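You operate a simulated robot arm through the tools that you are given. There is no shell and no other tool. Be economical: measure what you need, move in short steps, check, and stop when the job is done.

You are at the controls of a simulated two-armed robot. One attempt, no reset.

TASK
Pick up the blue straw with one hand, pass it to the other hand and put it on the back of the glass counter top. Put the lime white tub from the middle of the long bench in the floor of the big open carton and the plum white tub on the lower shelf of the long bench. Count the price pegs on the top of the low table, then put as many of the pink cartons from the top of the low table on the back of the glass counter top. The order is free.

It is judged by the outcome, as a careful person would: the job done as asked, and still so three seconds after it is handed in. It fails if anything else is knocked over, pushed out of place, dropped, spilled or broken.

THE ROBOT
Two 7-joint arms with two-finger parallel grippers on one trunk, on a base that drives. Base frame: it is fixed to the floor where the robot stands at the start and does not move with it; the origin is under the middle of the robot, x ahead of it, y to its left, z up. Lengths are in mm, angles in rad, forces in N, time in s.
The left shoulder is at the start at [50, 177, 1104], the right one opposite. With the tool pointing down near the work surface each hand reaches from about 100 to 600 mm from the robot's upright axis, wherever it stands, measured 20 degrees to its own side. Places, roughly: back of the glass counter top [600, 2700, 1100]; blue straw (1x1x15 cm) [500, -200, 900]; floor of the big open carton [5200, 700, 900]; lower shelf of the long bench [5300, -500, 300]; pink carton [2750, 5250, 500]; price peg [3250, 5750, 500]; white tub [5250, -1000, 1000]. Payload 3.43 kg a hand.
The TCP of each hand is the grasp point between the finger pads, 34 mm short of the fingertips. In the tool frame z runs along the fingers and y along their closing line. The gripper opens to 128 mm. The fingers are 24 mm wide and 12 mm thick; the gripper's body (48 by 130 mm) begins 96 mm behind the TCP.
Orientation is that of the tool frame in the base frame, as [roll, pitch, yaw] about the fixed x, y, z axes, in that order (R = Rz(yaw) Ry(pitch) Rx(roll)). With the fingers straight down and closing along the base's y, the tool's x points along the base's -x, its y along +y and its z along -z.

THE INTERFACE
- The arms move only by the tool move_arm. It takes "left_rows", "right_rows" or both (then of equal length, played together; a hand with none holds still); each is a list of rows, each an object of numbers (a shift or turn left out is 0, a gripper value left out holds the last): "ax", "ay", "az": the turn, a rotation vector about the tool's x, y, z in rad; "tx", "ty", "tz": the shift along the tool's x, y, z in mm; "grip": the gripper command, from -1 (shut) to 1 (fully open), values between in proportion. In form: [{"ax": .., "ay": .., "az": .., "tx": .., "ty": .., "tz": .., "grip": ..}, ...]. A call has 1 to 8 rows; each row shifts and turns the commanded pose from where the row before left it, along the tool's axes as they then stand. Rows are played at 5 a second. More than 50 mm and 0.15 rad between two rows, or a gripper value outside its range, and nothing of the call is played. A pose out of reach is approached as far as the arm can. The call stops where the force on the tool passes 40 N (or 10 N more than at its start, if that is more) or the arm is blocked; 0.2 s more then pass. The fingers move at their own pace (about 108 mm/s each) and stop on an object; they squeeze with about 43 N. The grip force told is the motor's: it shows also when the fingers shut on nothing. Time passes only in rows, and 0.2 s behind the last, so rows that do not move let the fingers close. It gives the time, the measured TCP pose, the force on the tool (base axes), the opening and the grip force at its end, in the units of the frame above (readings bear some noise), with the torque about the TCP (base axes, N m) and any sound that the robot's microphone picked up.
- Cameras (640 x 400 px; columns grow to the right, rows downward): "scene" is now at [150.5, -42.8, 1288.6]; the picture's right is [-0.47, -0.88, 0.00], its down [-0.33, 0.18, -0.93] and it looks along [0.82, -0.44, -0.37] (base axes); focal length 272 px, centre (320, 200). "left" rides on the left gripper at [76, 11, -160] in its tool frame; the picture's right is [-0.15, 0.99, 0.00], its down [-0.88, -0.13, -0.46] and it looks along [-0.45, -0.07, 0.89] (tool axes); focal length 234 px, centre (320, 200). "right" rides on the right gripper at [76, -11, -160] in its tool frame; the picture's right is [0.15, 0.99, 0.00], its down [-0.88, 0.13, -0.46] and it looks along [-0.45, 0.07, 0.89] (tool axes); focal length 234 px, centre (320, 200). There is no depth. A picture from a camera that has moved, and an enlarged one, comes with that camera's place and axes in the base frame and with its lens.
- grab_frame(camera): a new picture of that camera. No time passes.
- move_column(by): slides the trunk up (or, below 0, down) by that many mm; the arms and the scene camera ride with it, the base frame stays. It gives what a move gives, with no picture.
- roll_base(legs): drives the robot by 1 to 6 legs, each [ahead, turn to the left] in mm and rad, along the robot's own axes; the way and the turn of a leg run together, so that a leg with both is an arc; at most 1500 mm and 3.142 rad a leg. The arms and the cameras ride along, it lands a little off, and it stops where it bumps. It gives what a move gives.
- head_to(pan, tilt): turns the head with the scene camera to pan (to the left, within 1.396 rad either way) and tilt (down, from -0.506 to 1.204), counted from straight ahead of the robot. It gives what a move gives.
- inspect(camera, box): a new picture of the part [left, top, right, bottom] of that camera's present view, enlarged. No time passes.
- sign_off(): hands the job in; it is judged then, once.

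Work in short steps. Places have to be worked out from the pictures, the camera data and where the tool is seen: move nearer, look again, correct. Check each grasp and each placing, and mend what went wrong. You have 196 turns and 192 pictures in all, those below and enlarged ones among them. Open the grippers and draw the arms clear of the work before you hand the job in, unless the task says otherwise; then end with one line.

The tools are called after "Emit:" as name(argument=value, ...) on one line, values as JSON. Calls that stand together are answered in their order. move_arm: Moves the arms, as the interface text tells. Its arguments: {"type":"object","properties":{"left_rows":{"type":"array","items":{"type":"object","properties":{"ax":{"type":"number"},"ay":{"type":"number"},"az":{"type":"number"},"tx":{"type":"number"},"ty":{"type":"number"},"tz":{"type":"number"},"grip":{"type":"number"}}}},"right_rows":{"type":"array","items":{"type":"object","properties":{"ax":{"type":"number"},"ay":{"type":"number"},"az":{"type":"number"},"tx":{"type":"number"},"ty":{"type":"number"},"tz":{"type":"number"},"grip":{"type":"number"}}}}},"required":[]} The other tools are called the same way: move_column (by) slides the trunk up or down; roll_base (legs) drives the base; head_to (pan, tilt) turns the head that bears the scene camera; grab_frame (camera) takes a picture; inspect (camera, box) takes an enlarged picture of a part of a camera's view; sign_off () hands the job in.

At the start:

```text
t: 0.0
left_tool_pos: [371.0, -34.4, 1159.3]
left_orientation: [3.141, 0.0, -3.14]
left_ft_force: [-0.6, 0.3, -1.1]
left_ft_torque: [0.0, 0.01, -0.01]
left_grip_width: 127.8
left_gripper_force: 0.1
right_tool_pos: [379.8, -336.9, 1182.7]
right_orientation: [-3.141, -0.001, 3.141]
right_ft_force: [0.6, -0.2, 0.3]
right_ft_torque: [0.02, 0.0, 0.0]
right_grip_width: 128.1
right_gripper_force: 0.1
trunk travel left (down, up): [-275.0, 126.0]
robot x, y, heading: [-0.7, 0.2, 0.004]
head pan, tilt: [-0.492, 0.38]
```

scene: 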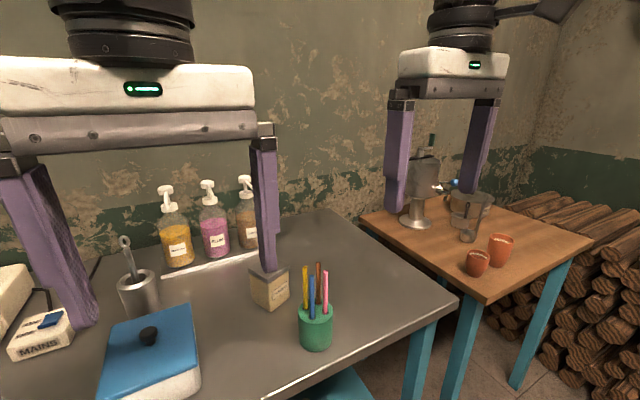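
right: 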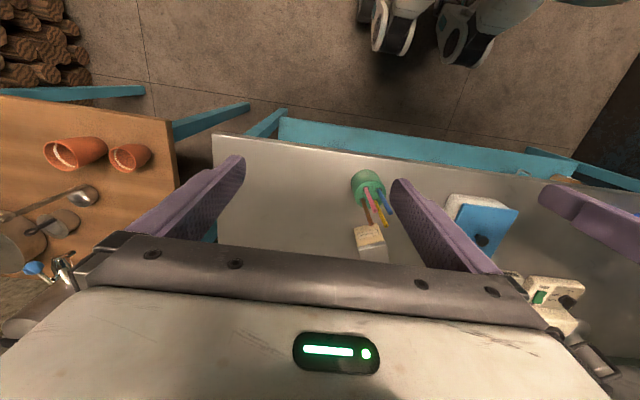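
left: 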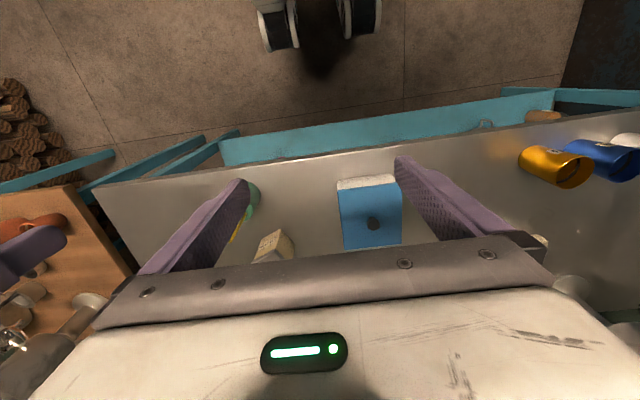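

The straws stand in a green cup near [480,-210]. I take a closer look at them first.

Emit:
inspect(camera="scene", box=[240, 240, 400, 360])

Emit:
inspect(camera="right", box=[320, 150, 440, 270])

```text
3.33 times, centred on (320, 300) of scene
camera zoom: at [150.5, -42.8, 1288.6], right [-0.47, -0.88, 0.0], down [-0.33, 0.18, -0.93], along [0.82, -0.44, -0.37], focal length 907 px, centre (320, -133)
```

zoom: 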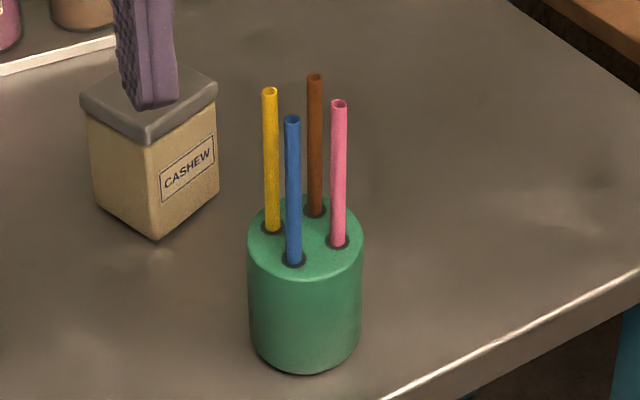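

```text
3.33 times, centred on (380, 210) of right
camera zoom: at [304.8, -347.8, 1344.0], right [-0.15, 0.99, 0.0], down [0.88, 0.13, 0.46], along [0.45, 0.07, -0.89], focal length 781 px, centre (120, 167)
```

zoom: 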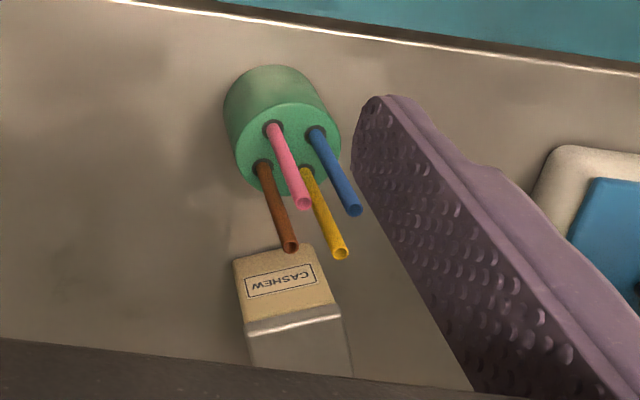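

Triangulating the blue straw: top at about [480,-204,1010], vertical, cup top at about z 920. Its neighbours are 25 mm away in +x and -y. I'll close along the diagonal (1,1) and offset outward. First I bring the right hand above it and move the left hand aside.

Emit:
move_arm(right_rows=[{"tx": -24, "ty": 34.4, "tz": 20}, {"tx": -24, "ty": 34.4, "tz": 20}, {"tx": -24, "ty": 34.4, "tz": 20}, {"tx": -23.7, "ty": 34.4, "tz": 20}, {"az": 0.13}, {"az": 0.13}, {"az": 0.13}, {"az": 0.13}], left_rows=[{"ty": 35}, {"ty": 35}, {"ty": 35}, {"ty": 35}, {}, {}, {}, {}])

Emit:
move_arm(right_rows=[{"az": 0.133}, {"az": 0.132}, {}])

Emit:
grab_frame(camera="right")

Emit:
grab_frame(camera="scene")

```text
t: 1.8
left_tool_pos: [370.0, 106.6, 1159.1]
left_orientation: [3.141, 0.001, -3.141]
left_ft_force: [0.4, 1.0, 0.1]
left_ft_torque: [-0.01, 0.0, -0.03]
left_grip_width: 128.0
left_gripper_force: 0.1
right_tool_pos: [475.5, -199.3, 1103.7]
right_orientation: [-3.141, 0.0, 2.622]
right_ft_force: [-0.2, -0.4, -0.4]
right_ft_torque: [-0.02, 0.01, 0.0]
right_grip_width: 128.0
right_gripper_force: 0.0
trunk travel left (down, up): [-275.0, 126.0]
robot x, y, heading: [2.8, -2.1, 0.001]
head pan, tilt: [-0.492, 0.38]
```

```text
t: 2.6
left_tool_pos: [369.7, 107.0, 1159.8]
left_orientation: [-3.141, -0.001, 3.14]
left_ft_force: [-0.2, -1.2, 0.4]
left_ft_torque: [-0.02, -0.01, 0.01]
left_grip_width: 128.2
left_gripper_force: 0.0
right_tool_pos: [475.7, -199.6, 1104.0]
right_orientation: [3.141, -0.001, 2.355]
right_ft_force: [0.7, -0.4, -0.1]
right_ft_torque: [0.04, 0.0, -0.04]
right_grip_width: 128.0
right_gripper_force: 0.0
trunk travel left (down, up): [-275.0, 126.0]
robot x, y, heading: [3.1, 2.7, 0.0]
head pan, tilt: [-0.492, 0.38]
```

```text
186 pictures are left
camera right: at [415.2, -153.5, 1264.3], right [0.6, 0.8, 0.0], down [0.71, -0.53, 0.46], along [0.37, -0.27, -0.89], focal length 234 px, centre (320, 200)
```

right: 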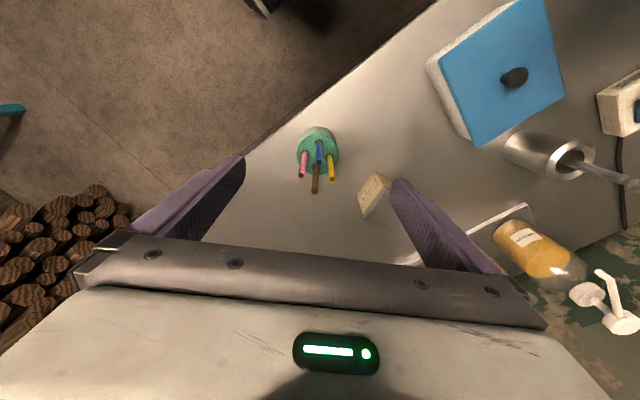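

```text
185 pictures are left
camera scene: at [150.5, -42.8, 1288.7], right [-0.47, -0.88, 0.0], down [-0.33, 0.18, -0.93], along [0.82, -0.44, -0.37], focal length 272 px, centre (320, 200)
```

scene: 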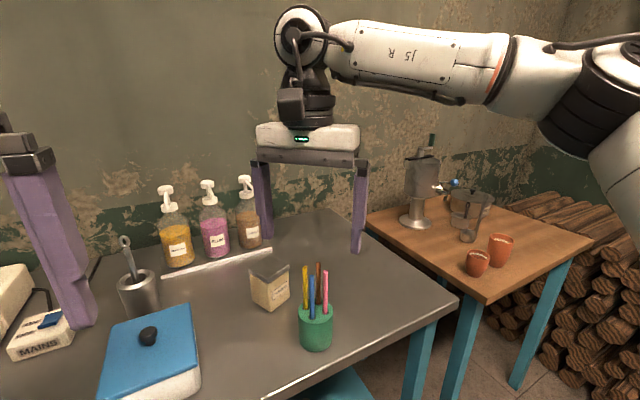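

The right hand is aligned diagonally over the blue straw. I narrow the gripper to about 60 mm and go down so the fingertips are level with the straw's top, then check.

Emit:
move_arm(right_rows=[{"grip": -0.06}, {"tz": 30}, {"tz": 30}, {}])

Emit:
grab_frame(camera="right")

Emit:
inspect(camera="scene", box=[240, 200, 400, 360])

```text
t: 3.6
left_tool_pos: [369.2, 106.1, 1160.2]
left_orientation: [3.141, -0.001, -3.141]
left_ft_force: [0.9, -0.1, 0.6]
left_ft_torque: [-0.01, 0.02, -0.02]
left_grip_width: 127.8
left_gripper_force: 0.1
right_tool_pos: [474.7, -199.6, 1043.4]
right_orientation: [-3.141, 0.0, 2.355]
right_ft_force: [1.0, 0.3, -0.9]
right_ft_torque: [-0.01, 0.02, 0.02]
right_grip_width: 59.9
right_gripper_force: 0.1
trunk travel left (down, up): [-275.0, 126.0]
robot x, y, heading: [-0.1, 2.2, 0.003]
head pan, tilt: [-0.492, 0.38]
```

```text
184 pictures are left
camera right: at [414.8, -153.1, 1203.3], right [0.6, 0.8, 0.0], down [0.72, -0.53, 0.46], along [0.37, -0.27, -0.89], focal length 234 px, centre (320, 200)
```

right: 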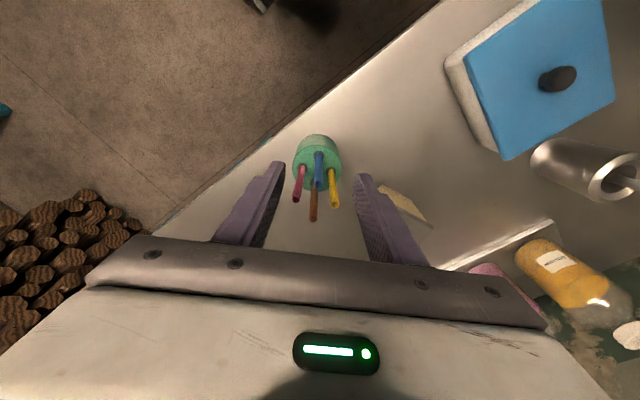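

```text
2.50 times, centred on (320, 280) of scene
camera zoom: at [150.4, -42.8, 1288.7], right [-0.47, -0.88, 0.0], down [-0.33, 0.18, -0.93], along [0.82, -0.44, -0.37], focal length 680 px, centre (320, 0)
```

zoom: 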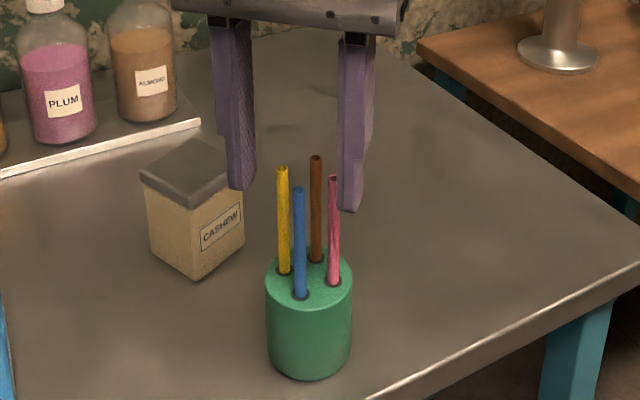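

Geometry agrees with the estimate. I lower 70 mm, then close.

Emit:
move_arm(right_rows=[{"tz": 25}, {"tz": 25}, {"tz": 20}, {}])

Emit:
inspect(camera="scene", box=[240, 200, 400, 360])

Emit:
inspect(camera="right", box=[220, 110, 420, 250])

```text
t: 4.6
left_tool_pos: [371.0, 106.4, 1159.8]
left_orientation: [3.141, -0.001, 3.142]
left_ft_force: [-0.3, -1.5, -0.6]
left_ft_torque: [0.0, -0.03, 0.01]
left_grip_width: 128.2
left_gripper_force: 0.1
right_tool_pos: [475.5, -197.3, 973.6]
right_orientation: [-3.141, -0.001, 2.354]
right_ft_force: [0.0, -0.4, 0.7]
right_ft_torque: [0.0, -0.01, 0.04]
right_grip_width: 60.3
right_gripper_force: 0.1
trunk travel left (down, up): [-275.0, 126.0]
robot x, y, heading: [-1.2, -3.7, 0.0]
head pan, tilt: [-0.492, 0.38]
```

```text
2.50 times, centred on (320, 280) of scene
camera zoom: at [150.4, -42.8, 1288.7], right [-0.47, -0.88, 0.0], down [-0.33, 0.18, -0.93], along [0.82, -0.44, -0.37], focal length 680 px, centre (320, 0)
```

zoom: 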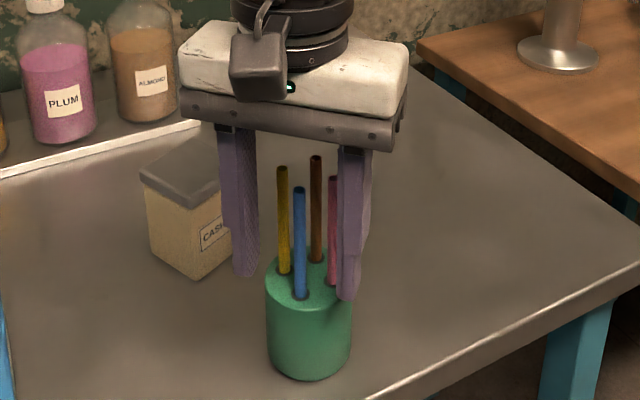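

```text
2.86 times, centred on (320, 180) of right
camera zoom: at [413.5, -152.6, 1133.8], right [0.6, 0.8, 0.0], down [0.71, -0.53, 0.46], along [0.37, -0.27, -0.89], focal length 669 px, centre (320, 257)
```

zoom: 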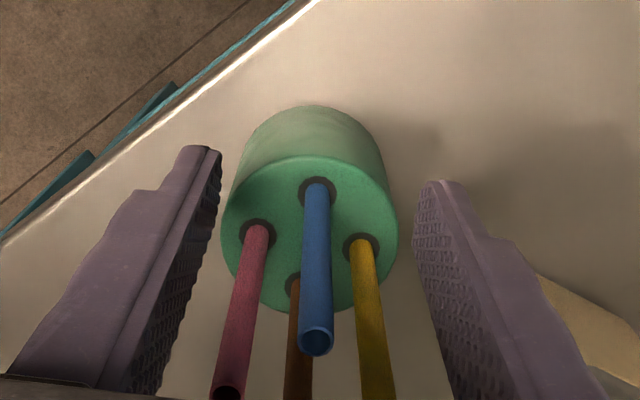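

Neighbours clear the finger sweep by about 7 mm. I close on the blue straw.

Emit:
move_arm(right_rows=[{"grip": -0.5}, {"grip": -1}, {}, {}])

Emit:
inspect(camera="right", box=[220, 110, 420, 250])

```text
t: 5.6
left_tool_pos: [370.3, 106.5, 1161.2]
left_orientation: [-3.141, -0.001, 3.14]
left_ft_force: [-0.1, 0.7, 0.2]
left_ft_torque: [-0.03, 0.02, 0.02]
left_grip_width: 128.0
left_gripper_force: 0.0
right_tool_pos: [474.0, -198.4, 973.4]
right_orientation: [-3.14, 0.0, 2.356]
right_ft_force: [0.3, 0.0, 4.0]
right_ft_torque: [0.33, -0.34, 0.02]
right_grip_width: 0.1
right_gripper_force: 33.2
trunk travel left (down, up): [-275.0, 126.0]
robot x, y, heading: [1.9, 0.6, -0.002]
head pan, tilt: [-0.492, 0.38]
```

```text
2.86 times, centred on (320, 180) of right
camera zoom: at [413.5, -152.5, 1134.3], right [0.6, 0.8, 0.0], down [0.71, -0.53, 0.46], along [0.37, -0.27, -0.89], focal length 669 px, centre (320, 257)
```

zoom: 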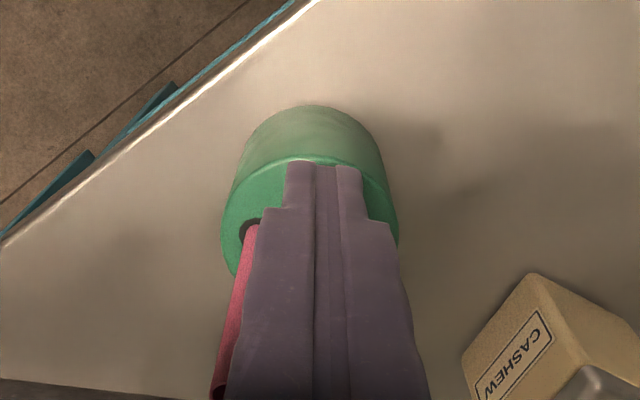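

The width is 0, so the straw is not between the pads. I check where it is.

Emit:
inspect(camera="scene", box=[260, 240, 380, 360])

```text
3.33 times, centred on (320, 300) of scene
camera zoom: at [150.4, -42.7, 1288.7], right [-0.47, -0.88, 0.0], down [-0.33, 0.18, -0.93], along [0.82, -0.44, -0.37], focal length 907 px, centre (320, -133)
```

zoom: 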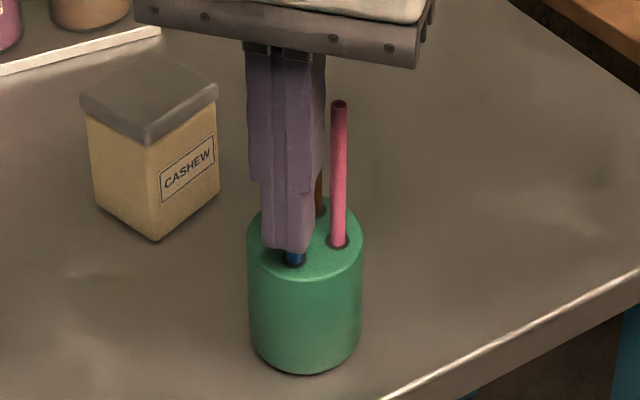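

The straw may have slipped inward. I reopen to 40 mm and look.

Emit:
move_arm(right_rows=[{"grip": -0.35}, {}, {}])

Emit:
inspect(camera="right", box=[220, 110, 420, 250])

Emit:
inspect(camera="scene", box=[260, 240, 380, 360])

```text
t: 6.4
left_tool_pos: [371.1, 106.4, 1159.6]
left_orientation: [-3.14, -0.001, 3.14]
left_ft_force: [-0.1, 0.0, 0.3]
left_ft_torque: [-0.01, -0.01, -0.02]
left_grip_width: 128.1
left_gripper_force: 0.1
right_tool_pos: [474.6, -199.4, 973.6]
right_orientation: [3.141, -0.001, 2.357]
right_ft_force: [0.7, 0.6, 0.8]
right_ft_torque: [-0.01, -0.01, 0.02]
right_grip_width: 42.0
right_gripper_force: 0.1
trunk travel left (down, up): [-275.0, 126.0]
robot x, y, heading: [-2.6, -1.0, -0.004]
head pan, tilt: [-0.492, 0.38]
```

```text
2.86 times, centred on (320, 180) of right
camera zoom: at [413.5, -152.6, 1133.9], right [0.6, 0.8, 0.0], down [0.72, -0.53, 0.46], along [0.37, -0.27, -0.89], focal length 669 px, centre (320, 257)
```

zoom: 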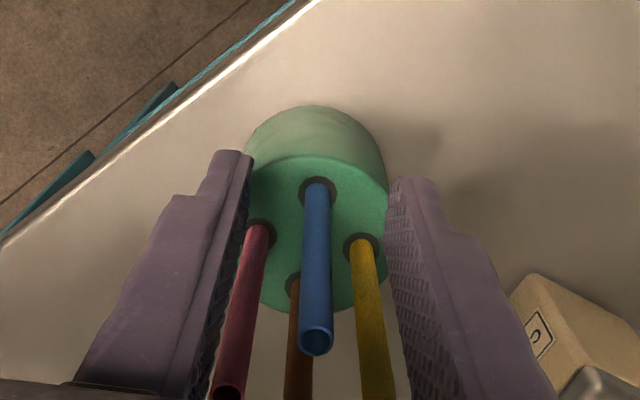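

```text
3.33 times, centred on (320, 300) of scene
camera zoom: at [150.5, -42.8, 1288.6], right [-0.47, -0.88, 0.0], down [-0.33, 0.18, -0.93], along [0.82, -0.44, -0.37], focal length 907 px, centre (320, -133)
```

zoom: 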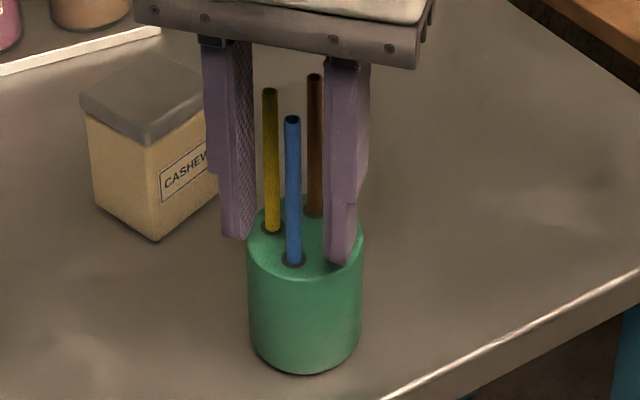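

The straw sprang back intact, but it sits about 10 mm off the pad centre, so it slipped off the edge. I shift 7 mm inward (still about 4 mm clear of its neighbours) and close again.

Emit:
move_arm(right_rows=[{"tx": -7}, {}, {"grip": -0.8}, {"grip": -1}, {}, {}])

Emit:
inspect(camera="right", box=[220, 110, 420, 250])

```text
t: 7.8
left_tool_pos: [369.9, 105.9, 1158.3]
left_orientation: [-3.142, 0.0, -3.141]
left_ft_force: [0.4, -0.2, 0.2]
left_ft_torque: [-0.05, -0.03, -0.01]
left_grip_width: 128.2
left_gripper_force: 0.1
right_tool_pos: [478.8, -203.8, 973.8]
right_orientation: [3.141, -0.001, 2.356]
right_ft_force: [0.5, 0.7, 1.4]
right_ft_torque: [-0.04, 0.03, 0.03]
right_grip_width: 4.3
right_gripper_force: 38.7
trunk travel left (down, up): [-275.0, 126.0]
robot x, y, heading: [2.9, 1.6, 0.002]
head pan, tilt: [-0.492, 0.38]
```

```text
2.86 times, centred on (320, 180) of right
camera zoom: at [418.7, -157.7, 1134.4], right [0.6, 0.8, 0.0], down [0.71, -0.53, 0.46], along [0.37, -0.27, -0.89], focal length 669 px, centre (320, 257)
```

zoom: 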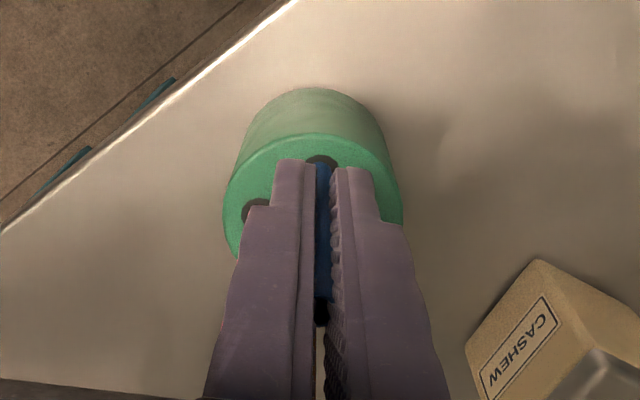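

The straw is gripped. I lift it straight out by 150 mm.

Emit:
move_arm(right_rows=[{"tz": -20}, {"tz": -30}, {"tz": -30}, {"tz": -35}, {"tz": -35}, {}])

Emit:
grab_frame(camera="scene")

```text
t: 9.2
left_tool_pos: [369.9, 106.4, 1160.2]
left_orientation: [-3.14, 0.0, -3.141]
left_ft_force: [0.9, 0.5, 0.1]
left_ft_torque: [-0.01, 0.01, 0.04]
left_grip_width: 128.1
left_gripper_force: 0.1
right_tool_pos: [479.5, -206.5, 1125.5]
right_orientation: [3.141, 0.002, 2.357]
right_ft_force: [0.4, -0.9, -0.1]
right_ft_torque: [0.0, 0.02, -0.01]
right_grip_width: 4.6
right_gripper_force: 38.6
trunk travel left (down, up): [-275.0, 126.0]
robot x, y, heading: [-1.0, -1.2, -0.004]
head pan, tilt: [-0.492, 0.38]
```

```text
175 pictures are left
camera scene: at [150.3, -42.8, 1288.7], right [-0.47, -0.88, 0.0], down [-0.33, 0.18, -0.93], along [0.82, -0.44, -0.37], focal length 272 px, centre (320, 200)
```

scene: 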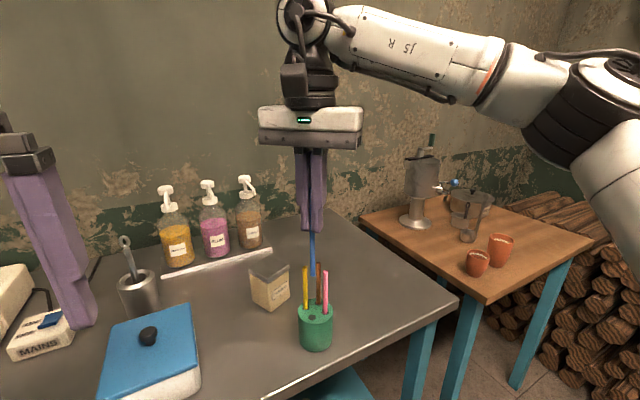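

The straw is out of the cup. I bring the right hand towards the middle at z≈1165 and turn the left hand to point along -y with its fingers closing along x, ready for the handover.

Emit:
move_arm(right_rows=[{"tx": 34.2, "ty": 11, "tz": -13.3}, {"tx": 34.2, "ty": 11, "tz": -13.3}, {"tx": 34.2, "ty": 11, "tz": -13.3}, {}, {}, {}, {}, {}], left_rows=[{"ty": 20, "ax": 0.0806, "ay": -0.0806, "az": 0.0806}, {"ax": 0.0806, "ay": -0.0806, "az": 0.0806}, {"ax": 0.0806, "ay": -0.0806, "az": 0.0806}, {"ax": 0.0806, "ay": -0.0806, "az": 0.0806}, {"ax": 0.0806, "ay": -0.0806, "az": 0.0806}, {"ax": 0.0806, "ay": -0.0806, "az": 0.0806}, {"ax": 0.0806, "ay": -0.0806, "az": 0.0806}, {"ax": 0.0806, "ay": -0.0806, "az": 0.0806}])

Emit:
move_arm(left_rows=[{"ax": 0.0806, "ay": -0.0806, "az": 0.0806}, {"ax": 0.0806, "ay": -0.0806, "az": 0.0806}, {"ax": 0.0806, "ay": -0.0806, "az": 0.0806}, {"ax": 0.0806, "ay": -0.0806, "az": 0.0806}, {"ax": 0.0806, "ay": -0.0806, "az": 0.0806}, {"ax": 0.0806, "ay": -0.0806, "az": 0.0806}, {"ax": 0.0806, "ay": -0.0806, "az": 0.0806}, {}])

Emit:
head_to(pan=-0.1, tilt=0.38)

Emit:
grab_frame(camera="scene")

Emit:
grab_frame(camera="left")

```text
t: 11.0
left_tool_pos: [370.4, 126.0, 1158.6]
left_orientation: [-2.655, 0.786, 2.653]
left_ft_force: [0.4, -0.5, 0.6]
left_ft_torque: [0.02, -0.01, 0.0]
left_grip_width: 127.7
left_gripper_force: 0.3
right_tool_pos: [404.7, -155.4, 1148.3]
right_orientation: [3.138, -0.001, 2.352]
right_ft_force: [1.2, 0.6, 0.0]
right_ft_torque: [-0.03, -0.02, 0.03]
right_grip_width: 4.9
right_gripper_force: 39.0
right hand out of reach, approached as far as the arm can: row 1, 2, 3
trunk travel left (down, up): [-275.0, 126.0]
robot x, y, heading: [0.4, -1.6, -0.001]
head pan, tilt: [-0.492, 0.38]
```

```text
t: 12.8
left_tool_pos: [370.3, 125.2, 1159.6]
left_orientation: [0.635, 1.568, -0.936]
left_ft_force: [-0.4, 0.0, 0.2]
left_ft_torque: [0.03, 0.01, 0.01]
left_grip_width: 128.0
left_gripper_force: 0.0
right_tool_pos: [405.4, -156.1, 1148.4]
right_orientation: [3.139, -0.001, 2.352]
right_ft_force: [0.6, 0.3, -1.0]
right_ft_torque: [0.03, 0.01, -0.03]
right_grip_width: 4.9
right_gripper_force: 38.9
trunk travel left (down, up): [-275.0, 126.0]
robot x, y, heading: [-0.4, 2.9, 0.001]
head pan, tilt: [-0.492, 0.38]
```

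```text
t: 13.7
left_tool_pos: [372.3, 125.5, 1158.9]
left_orientation: [0.87, 1.569, -0.7]
left_ft_force: [0.4, 0.2, 0.7]
left_ft_torque: [-0.01, -0.01, -0.01]
left_grip_width: 128.0
left_gripper_force: 0.0
right_tool_pos: [406.5, -156.5, 1147.7]
right_orientation: [3.139, -0.001, 2.352]
right_ft_force: [-0.6, -0.5, 0.1]
right_ft_torque: [-0.01, 0.03, 0.0]
right_grip_width: 4.7
right_gripper_force: 39.7
trunk travel left (down, up): [-275.0, 126.0]
robot x, y, heading: [1.2, 1.3, 0.003]
head pan, tilt: [-0.099, 0.38]
```

```text
174 pictures are left
camera scene: at [161.0, -8.3, 1288.6], right [-0.1, -0.99, 0.0], down [-0.37, 0.04, -0.93], along [0.92, -0.09, -0.37], focal length 272 px, centre (320, 200)
```

scene: 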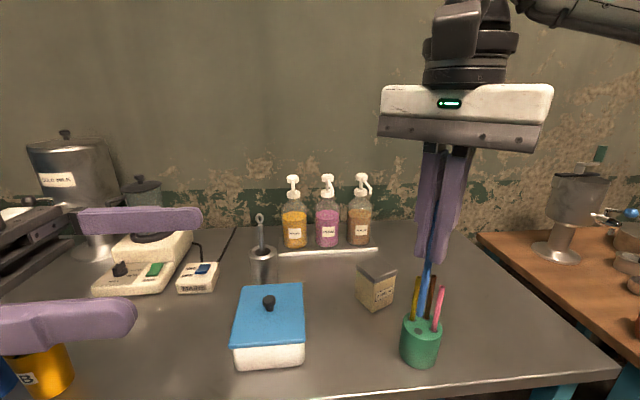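

```text
173 pictures are left
camera left: at [382.3, 287.6, 1083.9], right [0.99, 0.0, 0.15], down [-0.13, 0.46, 0.88], along [-0.07, -0.89, 0.45], focal length 234 px, centre (320, 200)
```

left: 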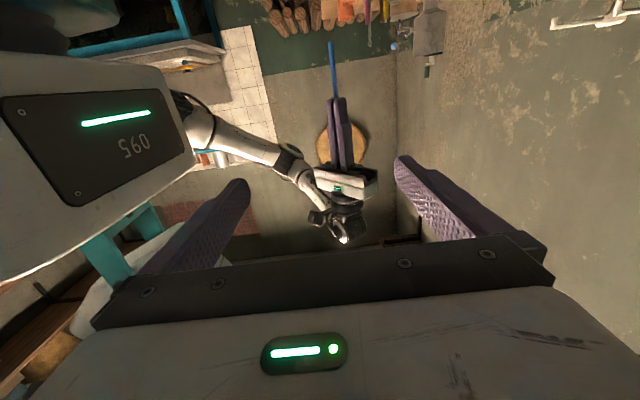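

The right hand stopped at its reach limit (406,-156,1148), which works. The straw hangs at about (406,-159) with its bottom at z≈1033. I bring the left hand to z≈1073 and advance most of the way.

Emit:
move_arm(left_rows=[{"tx": 43, "ty": 17}, {"tx": 43, "ty": 17}, {"tz": 45}, {"tz": 45}, {"tz": 45}, {"tz": 35}, {}])

Emit:
grab_frame(camera="scene")

Emit:
grab_frame(camera="left")

```text
t: 15.3
left_tool_pos: [404.6, -45.3, 1072.0]
left_orientation: [0.09, 1.57, -1.48]
left_ft_force: [0.0, 0.5, 0.2]
left_ft_torque: [0.0, 0.02, -0.03]
left_grip_width: 127.9
left_gripper_force: 0.1
right_tool_pos: [405.5, -155.8, 1149.7]
right_orientation: [3.138, -0.002, 2.352]
right_ft_force: [-0.2, 0.0, 0.2]
right_ft_torque: [0.02, -0.01, 0.01]
right_grip_width: 4.7
right_gripper_force: 39.4
trunk travel left (down, up): [-275.0, 126.0]
robot x, y, heading: [-0.5, 1.1, -0.001]
head pan, tilt: [-0.099, 0.38]
```

```text
172 pictures are left
camera scene: at [161.0, -8.1, 1288.6], right [-0.1, -1.0, 0.0], down [-0.37, 0.04, -0.93], along [0.92, -0.09, -0.37], focal length 272 px, centre (320, 200)
```

scene: 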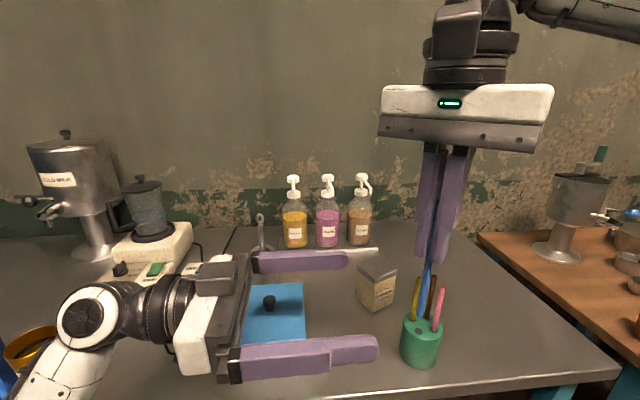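

```text
171 pictures are left
camera left: at [415.8, 117.0, 996.7], right [0.99, 0.0, 0.15], down [-0.13, 0.46, 0.88], along [-0.07, -0.89, 0.45], focal length 234 px, centre (320, 200)
```

left: 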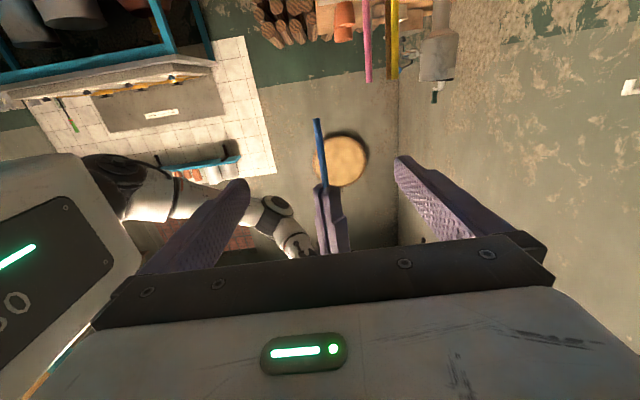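

Lined up. I advance 92 mm so the straw sits about 22 mm past the TCP, then check.

Emit:
move_arm(left_rows=[{"tz": 31, "ty": -1, "grip": 0}, {"tz": 31, "ty": -1}, {"tz": 30}, {}])

Emit:
inspect(camera="scene", box=[300, 180, 500, 380])

Emit:
grab_frame(camera="left")

```text
t: 16.3
left_tool_pos: [402.8, -135.8, 1073.0]
left_orientation: [2.869, 1.569, 1.298]
left_ft_force: [-0.4, 0.5, 0.2]
left_ft_torque: [-0.03, -0.01, 0.02]
left_grip_width: 64.0
left_gripper_force: 0.0
right_tool_pos: [406.9, -155.5, 1147.7]
right_orientation: [3.139, -0.002, 2.352]
right_ft_force: [0.8, -0.1, 0.3]
right_ft_torque: [-0.01, 0.0, 0.01]
right_grip_width: 4.5
right_gripper_force: 38.8
trunk travel left (down, up): [-275.0, 126.0]
robot x, y, heading: [-0.8, -1.5, -0.003]
head pan, tilt: [-0.099, 0.38]
```

```text
2.00 times, centred on (400, 280) of scene
camera zoom: at [161.0, -8.1, 1288.6], right [-0.1, -1.0, 0.0], down [-0.37, 0.04, -0.93], along [0.92, -0.09, -0.37], focal length 544 px, centre (160, 40)
```

zoom: 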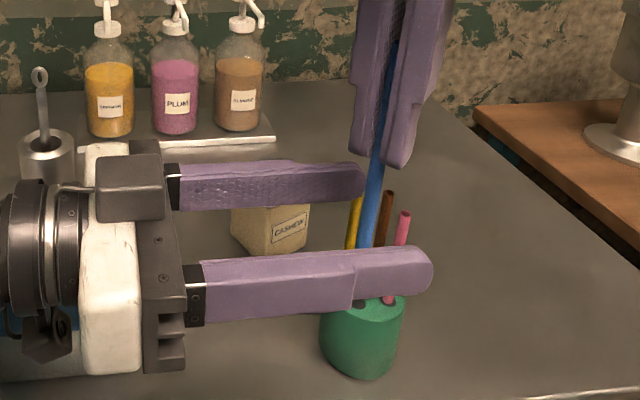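

```text
169 pictures are left
camera left: at [413.8, 27.0, 997.4], right [0.99, 0.0, 0.15], down [-0.13, 0.46, 0.88], along [-0.07, -0.89, 0.45], focal length 234 px, centre (320, 200)
```

left: 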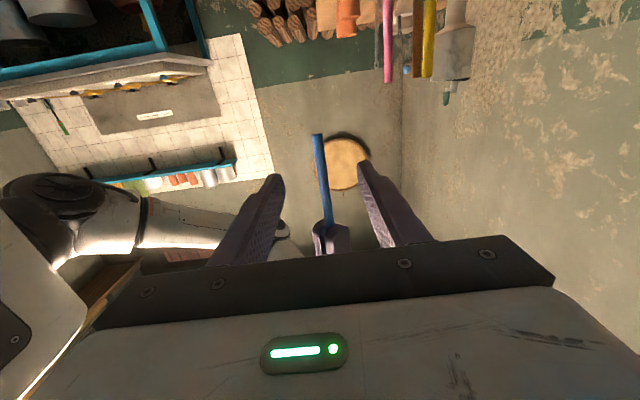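

The straw is between the left fingers, about 17 mm past the TCP. I back off 6 mm for a fingertip grip and close the left hand.

Emit:
move_arm(left_rows=[{"tz": -6}, {"grip": -0.8}, {"grip": -1}, {}, {}])

Emit:
inspect(camera="scene", box=[300, 180, 500, 380])

Emit:
inspect(camera="left", box=[220, 100, 420, 300])

```text
t: 17.5
left_tool_pos: [405.3, -128.5, 1072.3]
left_orientation: [0.353, 1.569, -1.214]
left_ft_force: [10.3, -4.3, 0.5]
left_ft_torque: [-0.17, -0.01, 0.29]
left_grip_width: 2.2
left_gripper_force: 36.9
right_tool_pos: [404.6, -155.9, 1148.5]
right_orientation: [3.139, -0.005, 2.356]
right_ft_force: [-11.1, 3.4, -2.1]
right_ft_torque: [0.47, 0.77, 0.0]
right_grip_width: 5.0
right_gripper_force: 39.1
trunk travel left (down, up): [-275.0, 126.0]
robot x, y, heading: [0.4, 0.3, 0.0]
head pan, tilt: [-0.099, 0.38]
```

```text
2.00 times, centred on (400, 280) of scene
camera zoom: at [161.0, -8.2, 1288.6], right [-0.1, -1.0, 0.0], down [-0.37, 0.04, -0.93], along [0.92, -0.09, -0.37], focal length 544 px, centre (160, 40)
```

zoom: 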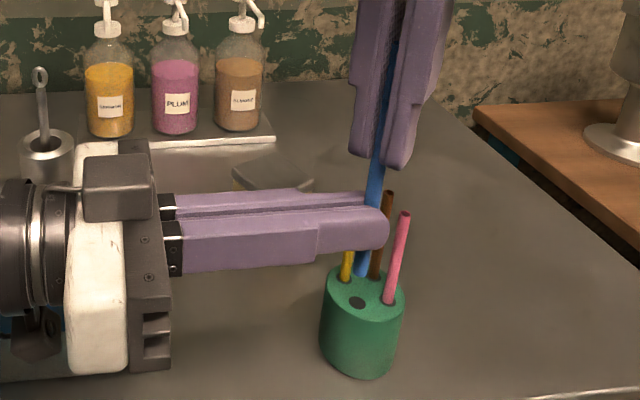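

```text
2.00 times, centred on (320, 200) of left
camera zoom: at [414.7, 33.5, 997.4], right [0.99, 0.0, 0.15], down [-0.13, 0.46, 0.88], along [-0.06, -0.89, 0.45], focal length 468 px, centre (320, 200)
```

zoom: 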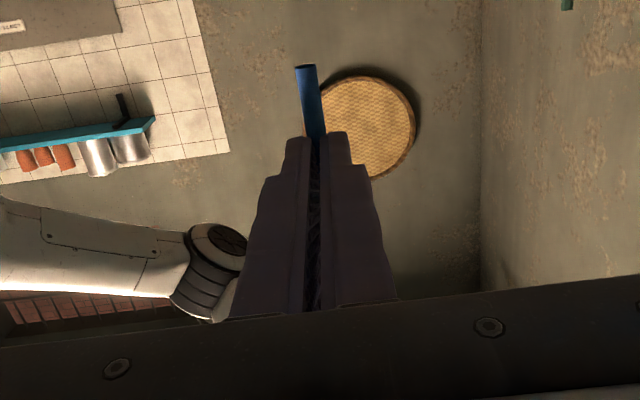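

Grip is marginal (2.2 mm width, at the very tip), with a 10 N side load. I re-grip 8 mm deeper and 3 mm towards +x.

Emit:
move_arm(left_rows=[{"grip": -0.6}, {"grip": -0.6}, {"tz": 8, "ty": 3}, {}, {"grip": -1}, {}, {}])

Emit:
inspect(camera="left", box=[220, 100, 420, 300])

```text
t: 19.1
left_tool_pos: [406.2, -137.9, 1073.5]
left_orientation: [1.008, 1.571, -0.562]
left_ft_force: [1.2, -1.7, -0.3]
left_ft_torque: [0.01, 0.03, 0.04]
left_grip_width: 2.4
left_gripper_force: 36.7
right_tool_pos: [405.7, -155.1, 1148.3]
right_orientation: [3.14, -0.001, 2.351]
right_ft_force: [-2.5, 1.0, 0.7]
right_ft_torque: [0.09, 0.14, 0.04]
right_grip_width: 4.8
right_gripper_force: 39.5
trunk travel left (down, up): [-275.0, 126.0]
robot x, y, heading: [-2.9, -3.5, -0.0]
head pan, tilt: [-0.099, 0.38]
```

```text
2.00 times, centred on (320, 200) of left
camera zoom: at [416.5, 24.9, 997.7], right [0.99, 0.0, 0.15], down [-0.13, 0.46, 0.88], along [-0.07, -0.89, 0.45], focal length 468 px, centre (320, 200)
```

zoom: 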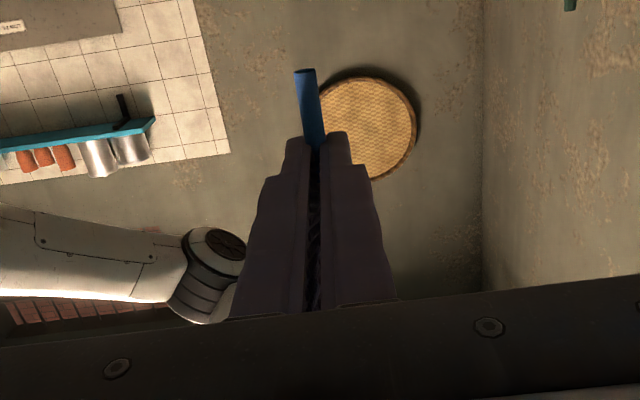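

Side load is gone. I open the right hand slightly and raise it clear, watching whether the straw stays in the left hand.

Emit:
move_arm(right_rows=[{"grip": -0.6}, {}, {"grip": -0.3}, {}])

Emit:
inspect(camera="scene", box=[300, 120, 540, 380])

```text
t: 20.1
left_tool_pos: [404.7, -137.2, 1073.0]
left_orientation: [-2.436, 1.569, 2.276]
left_ft_force: [0.7, -0.5, 0.4]
left_ft_torque: [0.0, -0.01, 0.01]
left_grip_width: 1.9
left_gripper_force: 37.1
right_tool_pos: [405.8, -155.5, 1148.3]
right_orientation: [3.138, 0.0, 2.353]
right_ft_force: [-0.5, 0.7, 0.0]
right_ft_torque: [-0.01, 0.0, -0.01]
right_grip_width: 44.7
right_gripper_force: 0.0
trunk travel left (down, up): [-275.0, 126.0]
robot x, y, heading: [0.8, 1.1, 0.002]
head pan, tilt: [-0.099, 0.38]
```

```text
1.54 times, centred on (420, 250) of scene
camera zoom: at [161.0, -8.2, 1288.6], right [-0.1, -1.0, 0.0], down [-0.37, 0.04, -0.93], along [0.92, -0.09, -0.37], focal length 419 px, centre (166, 123)
```

zoom: 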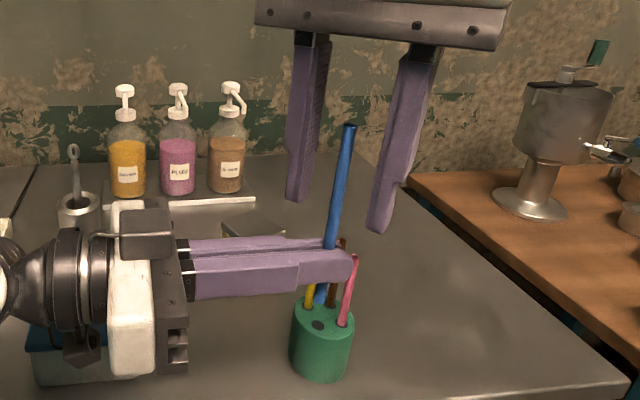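

The straw is in the left hand. I raise the right hand clear of it.

Emit:
move_arm(right_rows=[{"tz": -30}, {"tz": -30}, {"tz": -30}, {}])

```text
t: 21.1
left_tool_pos: [406.3, -137.5, 1072.8]
left_orientation: [1.909, 1.569, 0.337]
left_ft_force: [-0.4, 0.7, 0.6]
left_ft_torque: [0.01, 0.0, -0.03]
left_grip_width: 2.3
left_gripper_force: 37.4
right_tool_pos: [385.7, -185.7, 1217.5]
right_orientation: [3.139, 0.001, 2.355]
right_ft_force: [-0.2, 0.1, -0.1]
right_ft_torque: [0.0, -0.01, -0.02]
right_grip_width: 44.8
right_gripper_force: 0.1
right hand out of reach, approached as far as the arm can: row 1, 2, 3
trunk travel left (down, up): [-275.0, 126.0]
robot x, y, heading: [-1.2, 1.5, 0.004]
head pan, tilt: [-0.099, 0.38]
```

Now the right hand moves aside, and the left hand withdraws to y≈+110 with the straw.

Emit:
move_arm(right_rows=[{"tx": -25, "ty": -25}, {"tx": -25, "ty": -25}, {"tx": -25, "ty": -25}, {}, {}, {}, {}], left_rows=[{}, {}, {"tz": -45, "tx": -20}, {"tz": -45, "tx": -20}, {"tz": -45, "tx": -20}, {"tz": -45, "tx": -20}, {"tz": -45, "tx": -20}])

Emit:
move_arm(left_rows=[{"ax": -0.0806, "ay": 0.0806, "az": -0.0806}, {"ax": -0.0806, "ay": 0.0806, "az": -0.0806}, {"ax": -0.0806, "ay": 0.0806, "az": -0.0806}, {"ax": -0.0806, "ay": 0.0806, "az": -0.0806}, {"ax": -0.0806, "ay": 0.0806, "az": -0.0806}, {"ax": -0.0806, "ay": 0.0806, "az": -0.0806}, {"ax": -0.0806, "ay": 0.0806, "az": -0.0806}, {"ax": -0.0806, "ay": 0.0806, "az": -0.0806}])

Emit:
move_arm(left_rows=[{"ax": -0.0806, "ay": 0.0806, "az": -0.0806}, {"ax": -0.0806, "ay": 0.0806, "az": -0.0806}, {"ax": -0.0806, "ay": 0.0806, "az": -0.0806}, {"ax": -0.0806, "ay": 0.0806, "az": -0.0806}, {"ax": -0.0806, "ay": 0.0806, "az": -0.0806}, {"ax": -0.0806, "ay": 0.0806, "az": -0.0806}, {"ax": -0.0806, "ay": 0.0806, "az": -0.0806}, {}])

Emit:
grab_frame(camera="left")

Emit:
head_to(pan=1.39, tilt=0.25)

Emit:
grab_frame(camera="scene")

```text
t: 22.7
left_tool_pos: [405.4, 89.3, 1173.6]
left_orientation: [-2.761, 1.57, 1.95]
left_ft_force: [0.0, 0.6, -0.2]
left_ft_torque: [0.01, -0.03, -0.01]
left_grip_width: 2.1
left_gripper_force: 36.9
right_tool_pos: [385.9, -291.9, 1218.8]
right_orientation: [3.141, 0.0, 2.358]
right_ft_force: [0.3, -0.5, 0.5]
right_ft_torque: [-0.02, -0.01, 0.01]
right_grip_width: 44.9
right_gripper_force: 0.0
trunk travel left (down, up): [-275.0, 126.0]
robot x, y, heading: [-0.8, -0.5, 0.001]
head pan, tilt: [-0.099, 0.38]
```

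```text
t: 24.5
left_tool_pos: [406.1, 85.9, 1173.0]
left_orientation: [-2.703, 0.672, 2.703]
left_ft_force: [-0.2, 0.7, 0.5]
left_ft_torque: [-0.04, -0.01, 0.02]
left_grip_width: 1.7
left_gripper_force: 36.6
right_tool_pos: [385.4, -292.0, 1217.5]
right_orientation: [-3.141, 0.001, 2.356]
right_ft_force: [0.0, -0.7, 0.0]
right_ft_torque: [0.02, -0.01, 0.03]
right_grip_width: 44.8
right_gripper_force: 0.1
trunk travel left (down, up): [-275.0, 126.0]
robot x, y, heading: [1.7, 1.7, 0.002]
head pan, tilt: [-0.099, 0.38]
```

```text
t: 26.3
left_tool_pos: [406.4, 85.1, 1173.4]
left_orientation: [3.141, -0.002, -3.14]
left_ft_force: [0.7, 0.0, 0.3]
left_ft_torque: [0.03, 0.02, -0.02]
left_grip_width: 2.4
left_gripper_force: 36.8
right_tool_pos: [386.4, -293.5, 1217.6]
right_orientation: [-3.141, 0.002, 2.357]
right_ft_force: [-0.6, 0.0, 1.0]
right_ft_torque: [0.01, 0.01, 0.01]
right_grip_width: 44.8
right_gripper_force: 0.1
trunk travel left (down, up): [-275.0, 126.0]
robot x, y, heading: [2.7, -1.2, 0.0]
head pan, tilt: [-0.099, 0.38]
```

```text
164 pictures are left
camera left: at [330.2, 100.1, 1332.8], right [0.14, 0.99, 0.0], down [0.88, -0.13, 0.45], along [0.45, -0.07, -0.89], focal length 234 px, centre (320, 200)
```

left: 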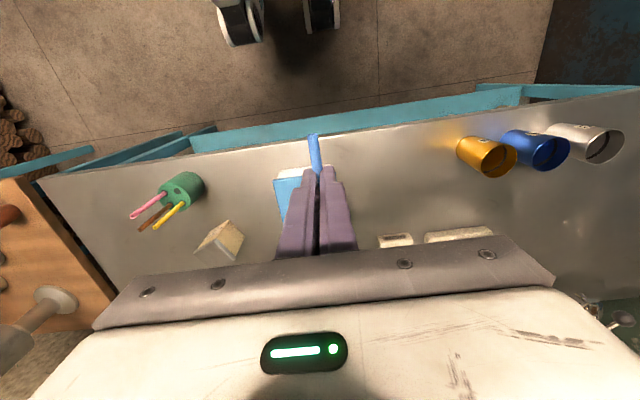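

```text
t: 27.9
left_tool_pos: [406.9, 86.4, 1172.9]
left_orientation: [3.14, 0.0, -3.141]
left_ft_force: [0.9, -0.4, 0.3]
left_ft_torque: [-0.02, 0.01, -0.01]
left_grip_width: 2.1
left_gripper_force: 37.0
right_tool_pos: [385.5, -291.8, 1218.4]
right_orientation: [-3.14, 0.0, 2.357]
right_ft_force: [-0.1, 0.4, 0.3]
right_ft_torque: [-0.01, 0.01, 0.04]
right_grip_width: 45.0
right_gripper_force: 0.1
trunk travel left (down, up): [-275.0, 126.0]
robot x, y, heading: [-2.3, 1.3, 0.002]
head pan, tilt: [1.389, 0.25]
```

```text
163 pictures are left
camera scene: at [85.5, 92.8, 1300.8], right [0.98, -0.18, 0.0], down [-0.04, -0.24, -0.97], along [0.18, 0.95, -0.25], focal length 272 px, centre (320, 200)
```

scene: 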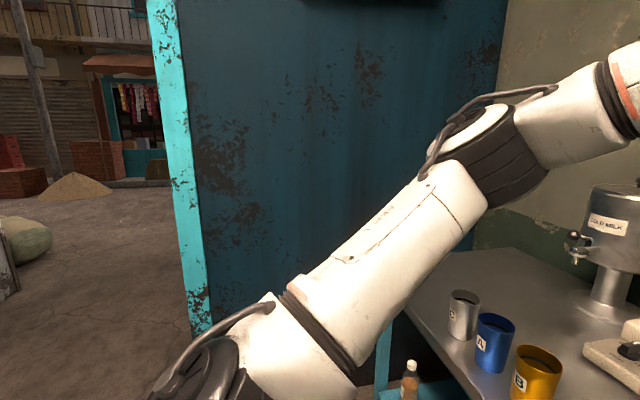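

The straw is securely in the left hand. A blue partition stands to the left, ending near x≈-400, so the counter lies beyond it. I back away from the table and turn left to look around.

Emit:
roll_base(legs=[[-500, 0], [0, 0.8]])

Emit:
head_to(pan=0.75, tilt=0.2)

Emit:
grab_frame(camera="scene")

Emit:
head_to(pan=-0.3, tilt=0.2)

Emit:
grab_frame(camera="scene")

```text
t: 32.9
left_tool_pos: [-276.5, 350.3, 1172.8]
left_orientation: [3.141, 0.0, -2.363]
left_ft_force: [-0.7, -0.1, -0.2]
left_ft_torque: [-0.01, 0.01, 0.0]
left_grip_width: 2.1
left_gripper_force: 37.3
right_tool_pos: [-25.9, 65.6, 1218.0]
right_orientation: [-3.141, 0.001, 3.137]
right_ft_force: [0.3, 0.1, 0.0]
right_ft_torque: [-0.01, -0.01, -0.02]
right_grip_width: 44.7
right_gripper_force: 0.1
trunk travel left (down, up): [-275.0, 126.0]
robot x, y, heading: [-506.3, 3.0, 0.777]
head pan, tilt: [1.389, 0.25]
```

```text
t: 33.9
left_tool_pos: [-278.0, 349.8, 1171.6]
left_orientation: [3.141, 0.0, -2.361]
left_ft_force: [1.3, -0.2, 0.5]
left_ft_torque: [0.02, -0.04, 0.0]
left_grip_width: 2.1
left_gripper_force: 37.4
right_tool_pos: [-25.2, 65.1, 1218.7]
right_orientation: [-3.141, 0.0, 3.135]
right_ft_force: [-0.4, -0.7, 0.8]
right_ft_torque: [-0.01, 0.0, 0.01]
right_grip_width: 44.9
right_gripper_force: 0.0
trunk travel left (down, up): [-275.0, 126.0]
robot x, y, heading: [-504.0, 3.0, 0.782]
head pan, tilt: [0.75, 0.201]
```

```text
162 pictures are left
camera scene: at [-453.3, 145.9, 1305.4], right [1.0, -0.04, 0.0], down [-0.01, -0.2, -0.98], along [0.04, 0.98, -0.2], focal length 272 px, centre (320, 200)
```

scene: 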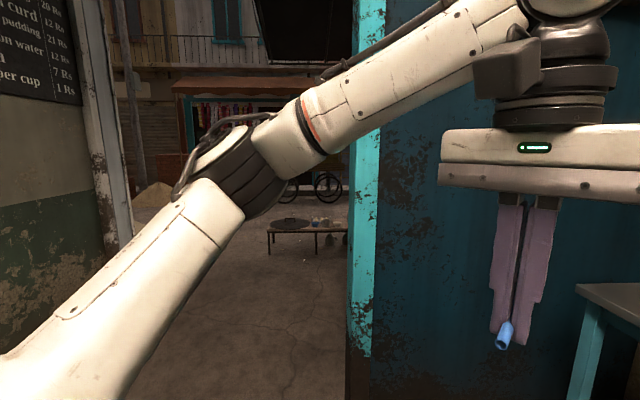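

```text
t: 35.2
left_tool_pos: [-277.6, 350.2, 1172.6]
left_orientation: [-3.141, 0.0, -2.363]
left_ft_force: [-0.4, 0.0, 0.5]
left_ft_torque: [0.0, -0.01, 0.0]
left_grip_width: 2.4
left_gripper_force: 36.8
right_tool_pos: [-25.5, 66.6, 1217.6]
right_orientation: [3.14, -0.001, 3.135]
right_ft_force: [-0.4, -0.6, 0.0]
right_ft_torque: [-0.01, 0.03, 0.02]
right_grip_width: 44.7
right_gripper_force: 0.1
trunk travel left (down, up): [-275.0, 126.0]
robot x, y, heading: [-507.7, 4.5, 0.78]
head pan, tilt: [-0.3, 0.201]
```

```text
161 pictures are left
camera scene: at [-374.4, 95.7, 1305.4], right [0.46, -0.89, 0.0], down [-0.18, -0.09, -0.98], along [0.87, 0.45, -0.2], focal length 272 px, centre (320, 200)
```

scene: 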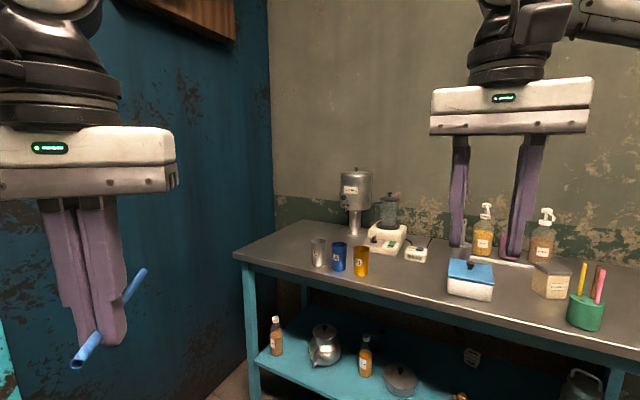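

The partition's end post is near (-230,1300), so there is open ground at x<-500. I turn to face that way and check before driving.

Emit:
roll_base(legs=[[0, 1.05]])

Emit:
head_to(pan=0.0, tilt=0.3)

Emit:
grab_frame(camera="scene")

```text
t: 38.3
left_tool_pos: [-694.4, 372.2, 1171.9]
left_orientation: [3.141, 0.001, -1.309]
left_ft_force: [1.4, 0.6, 0.2]
left_ft_torque: [0.02, -0.02, -0.02]
left_grip_width: 2.3
left_gripper_force: 36.8
right_tool_pos: [-323.2, 451.1, 1217.4]
right_orientation: [3.141, 0.0, -2.093]
right_ft_force: [-0.4, 0.5, -0.1]
right_ft_torque: [0.01, 0.01, -0.01]
right_grip_width: 44.6
right_gripper_force: 0.0
trunk travel left (down, up): [-275.0, 126.0]
robot x, y, heading: [-504.0, 4.1, 1.825]
head pan, tilt: [-0.3, 0.201]
```

```text
t: 39.1
left_tool_pos: [-693.8, 373.1, 1172.7]
left_orientation: [3.142, -0.001, -1.308]
left_ft_force: [-0.6, 0.4, 0.3]
left_ft_torque: [-0.02, 0.02, 0.0]
left_grip_width: 2.2
left_gripper_force: 36.6
right_tool_pos: [-323.4, 450.9, 1217.4]
right_orientation: [3.141, 0.0, -2.093]
right_ft_force: [-0.6, 0.4, -0.2]
right_ft_torque: [0.01, -0.04, 0.0]
right_grip_width: 44.9
right_gripper_force: 0.0
trunk travel left (down, up): [-275.0, 126.0]
robot x, y, heading: [-507.7, 5.9, 1.83]
head pan, tilt: [0.0, 0.3]
```

```text
160 pictures are left
camera scene: at [-549.2, 161.4, 1296.1], right [0.97, 0.26, 0.0], down [0.08, -0.29, -0.96], along [-0.25, 0.92, -0.3], focal length 272 px, centre (320, 200)
```

scene: 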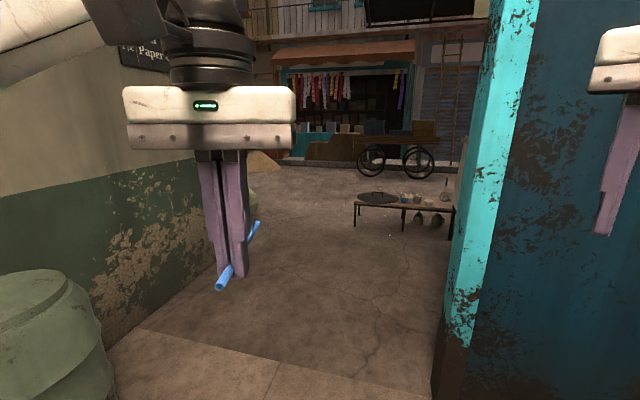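

The way is clear: left wall at x≈-2050, post at x≈-267. I steer slightly more left and drive through.

Emit:
roll_base(legs=[[0, 0.09], [1500, 0], [200, 0], [0, -0.8]])

Emit:
grab_frame(camera="scene")

```text
t: 50.2
left_tool_pos: [-947.0, 1970.4, 1173.2]
left_orientation: [3.141, -0.002, -2.057]
left_ft_force: [0.4, 0.4, 0.0]
left_ft_torque: [-0.05, 0.0, 0.03]
left_grip_width: 2.1
left_gripper_force: 36.9
right_tool_pos: [-621.5, 1773.8, 1217.8]
right_orientation: [3.138, 0.001, -2.843]
right_ft_force: [0.0, -0.4, -0.2]
right_ft_torque: [0.0, 0.02, 0.0]
right_grip_width: 44.5
right_gripper_force: 0.0
trunk travel left (down, up): [-275.0, 126.0]
robot x, y, heading: [-1062.0, 1574.0, 1.085]
head pan, tilt: [0.0, 0.3]
```

```text
159 pictures are left
camera scene: at [-985.4, 1716.0, 1296.1], right [0.88, -0.47, 0.0], down [-0.14, -0.26, -0.96], along [0.45, 0.84, -0.3], focal length 272 px, centre (320, 200)
```

scene: 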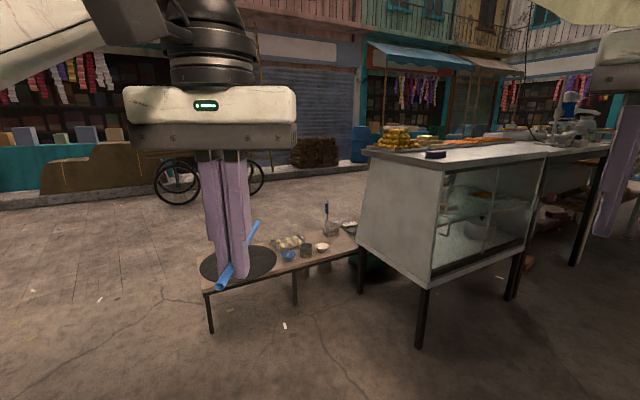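

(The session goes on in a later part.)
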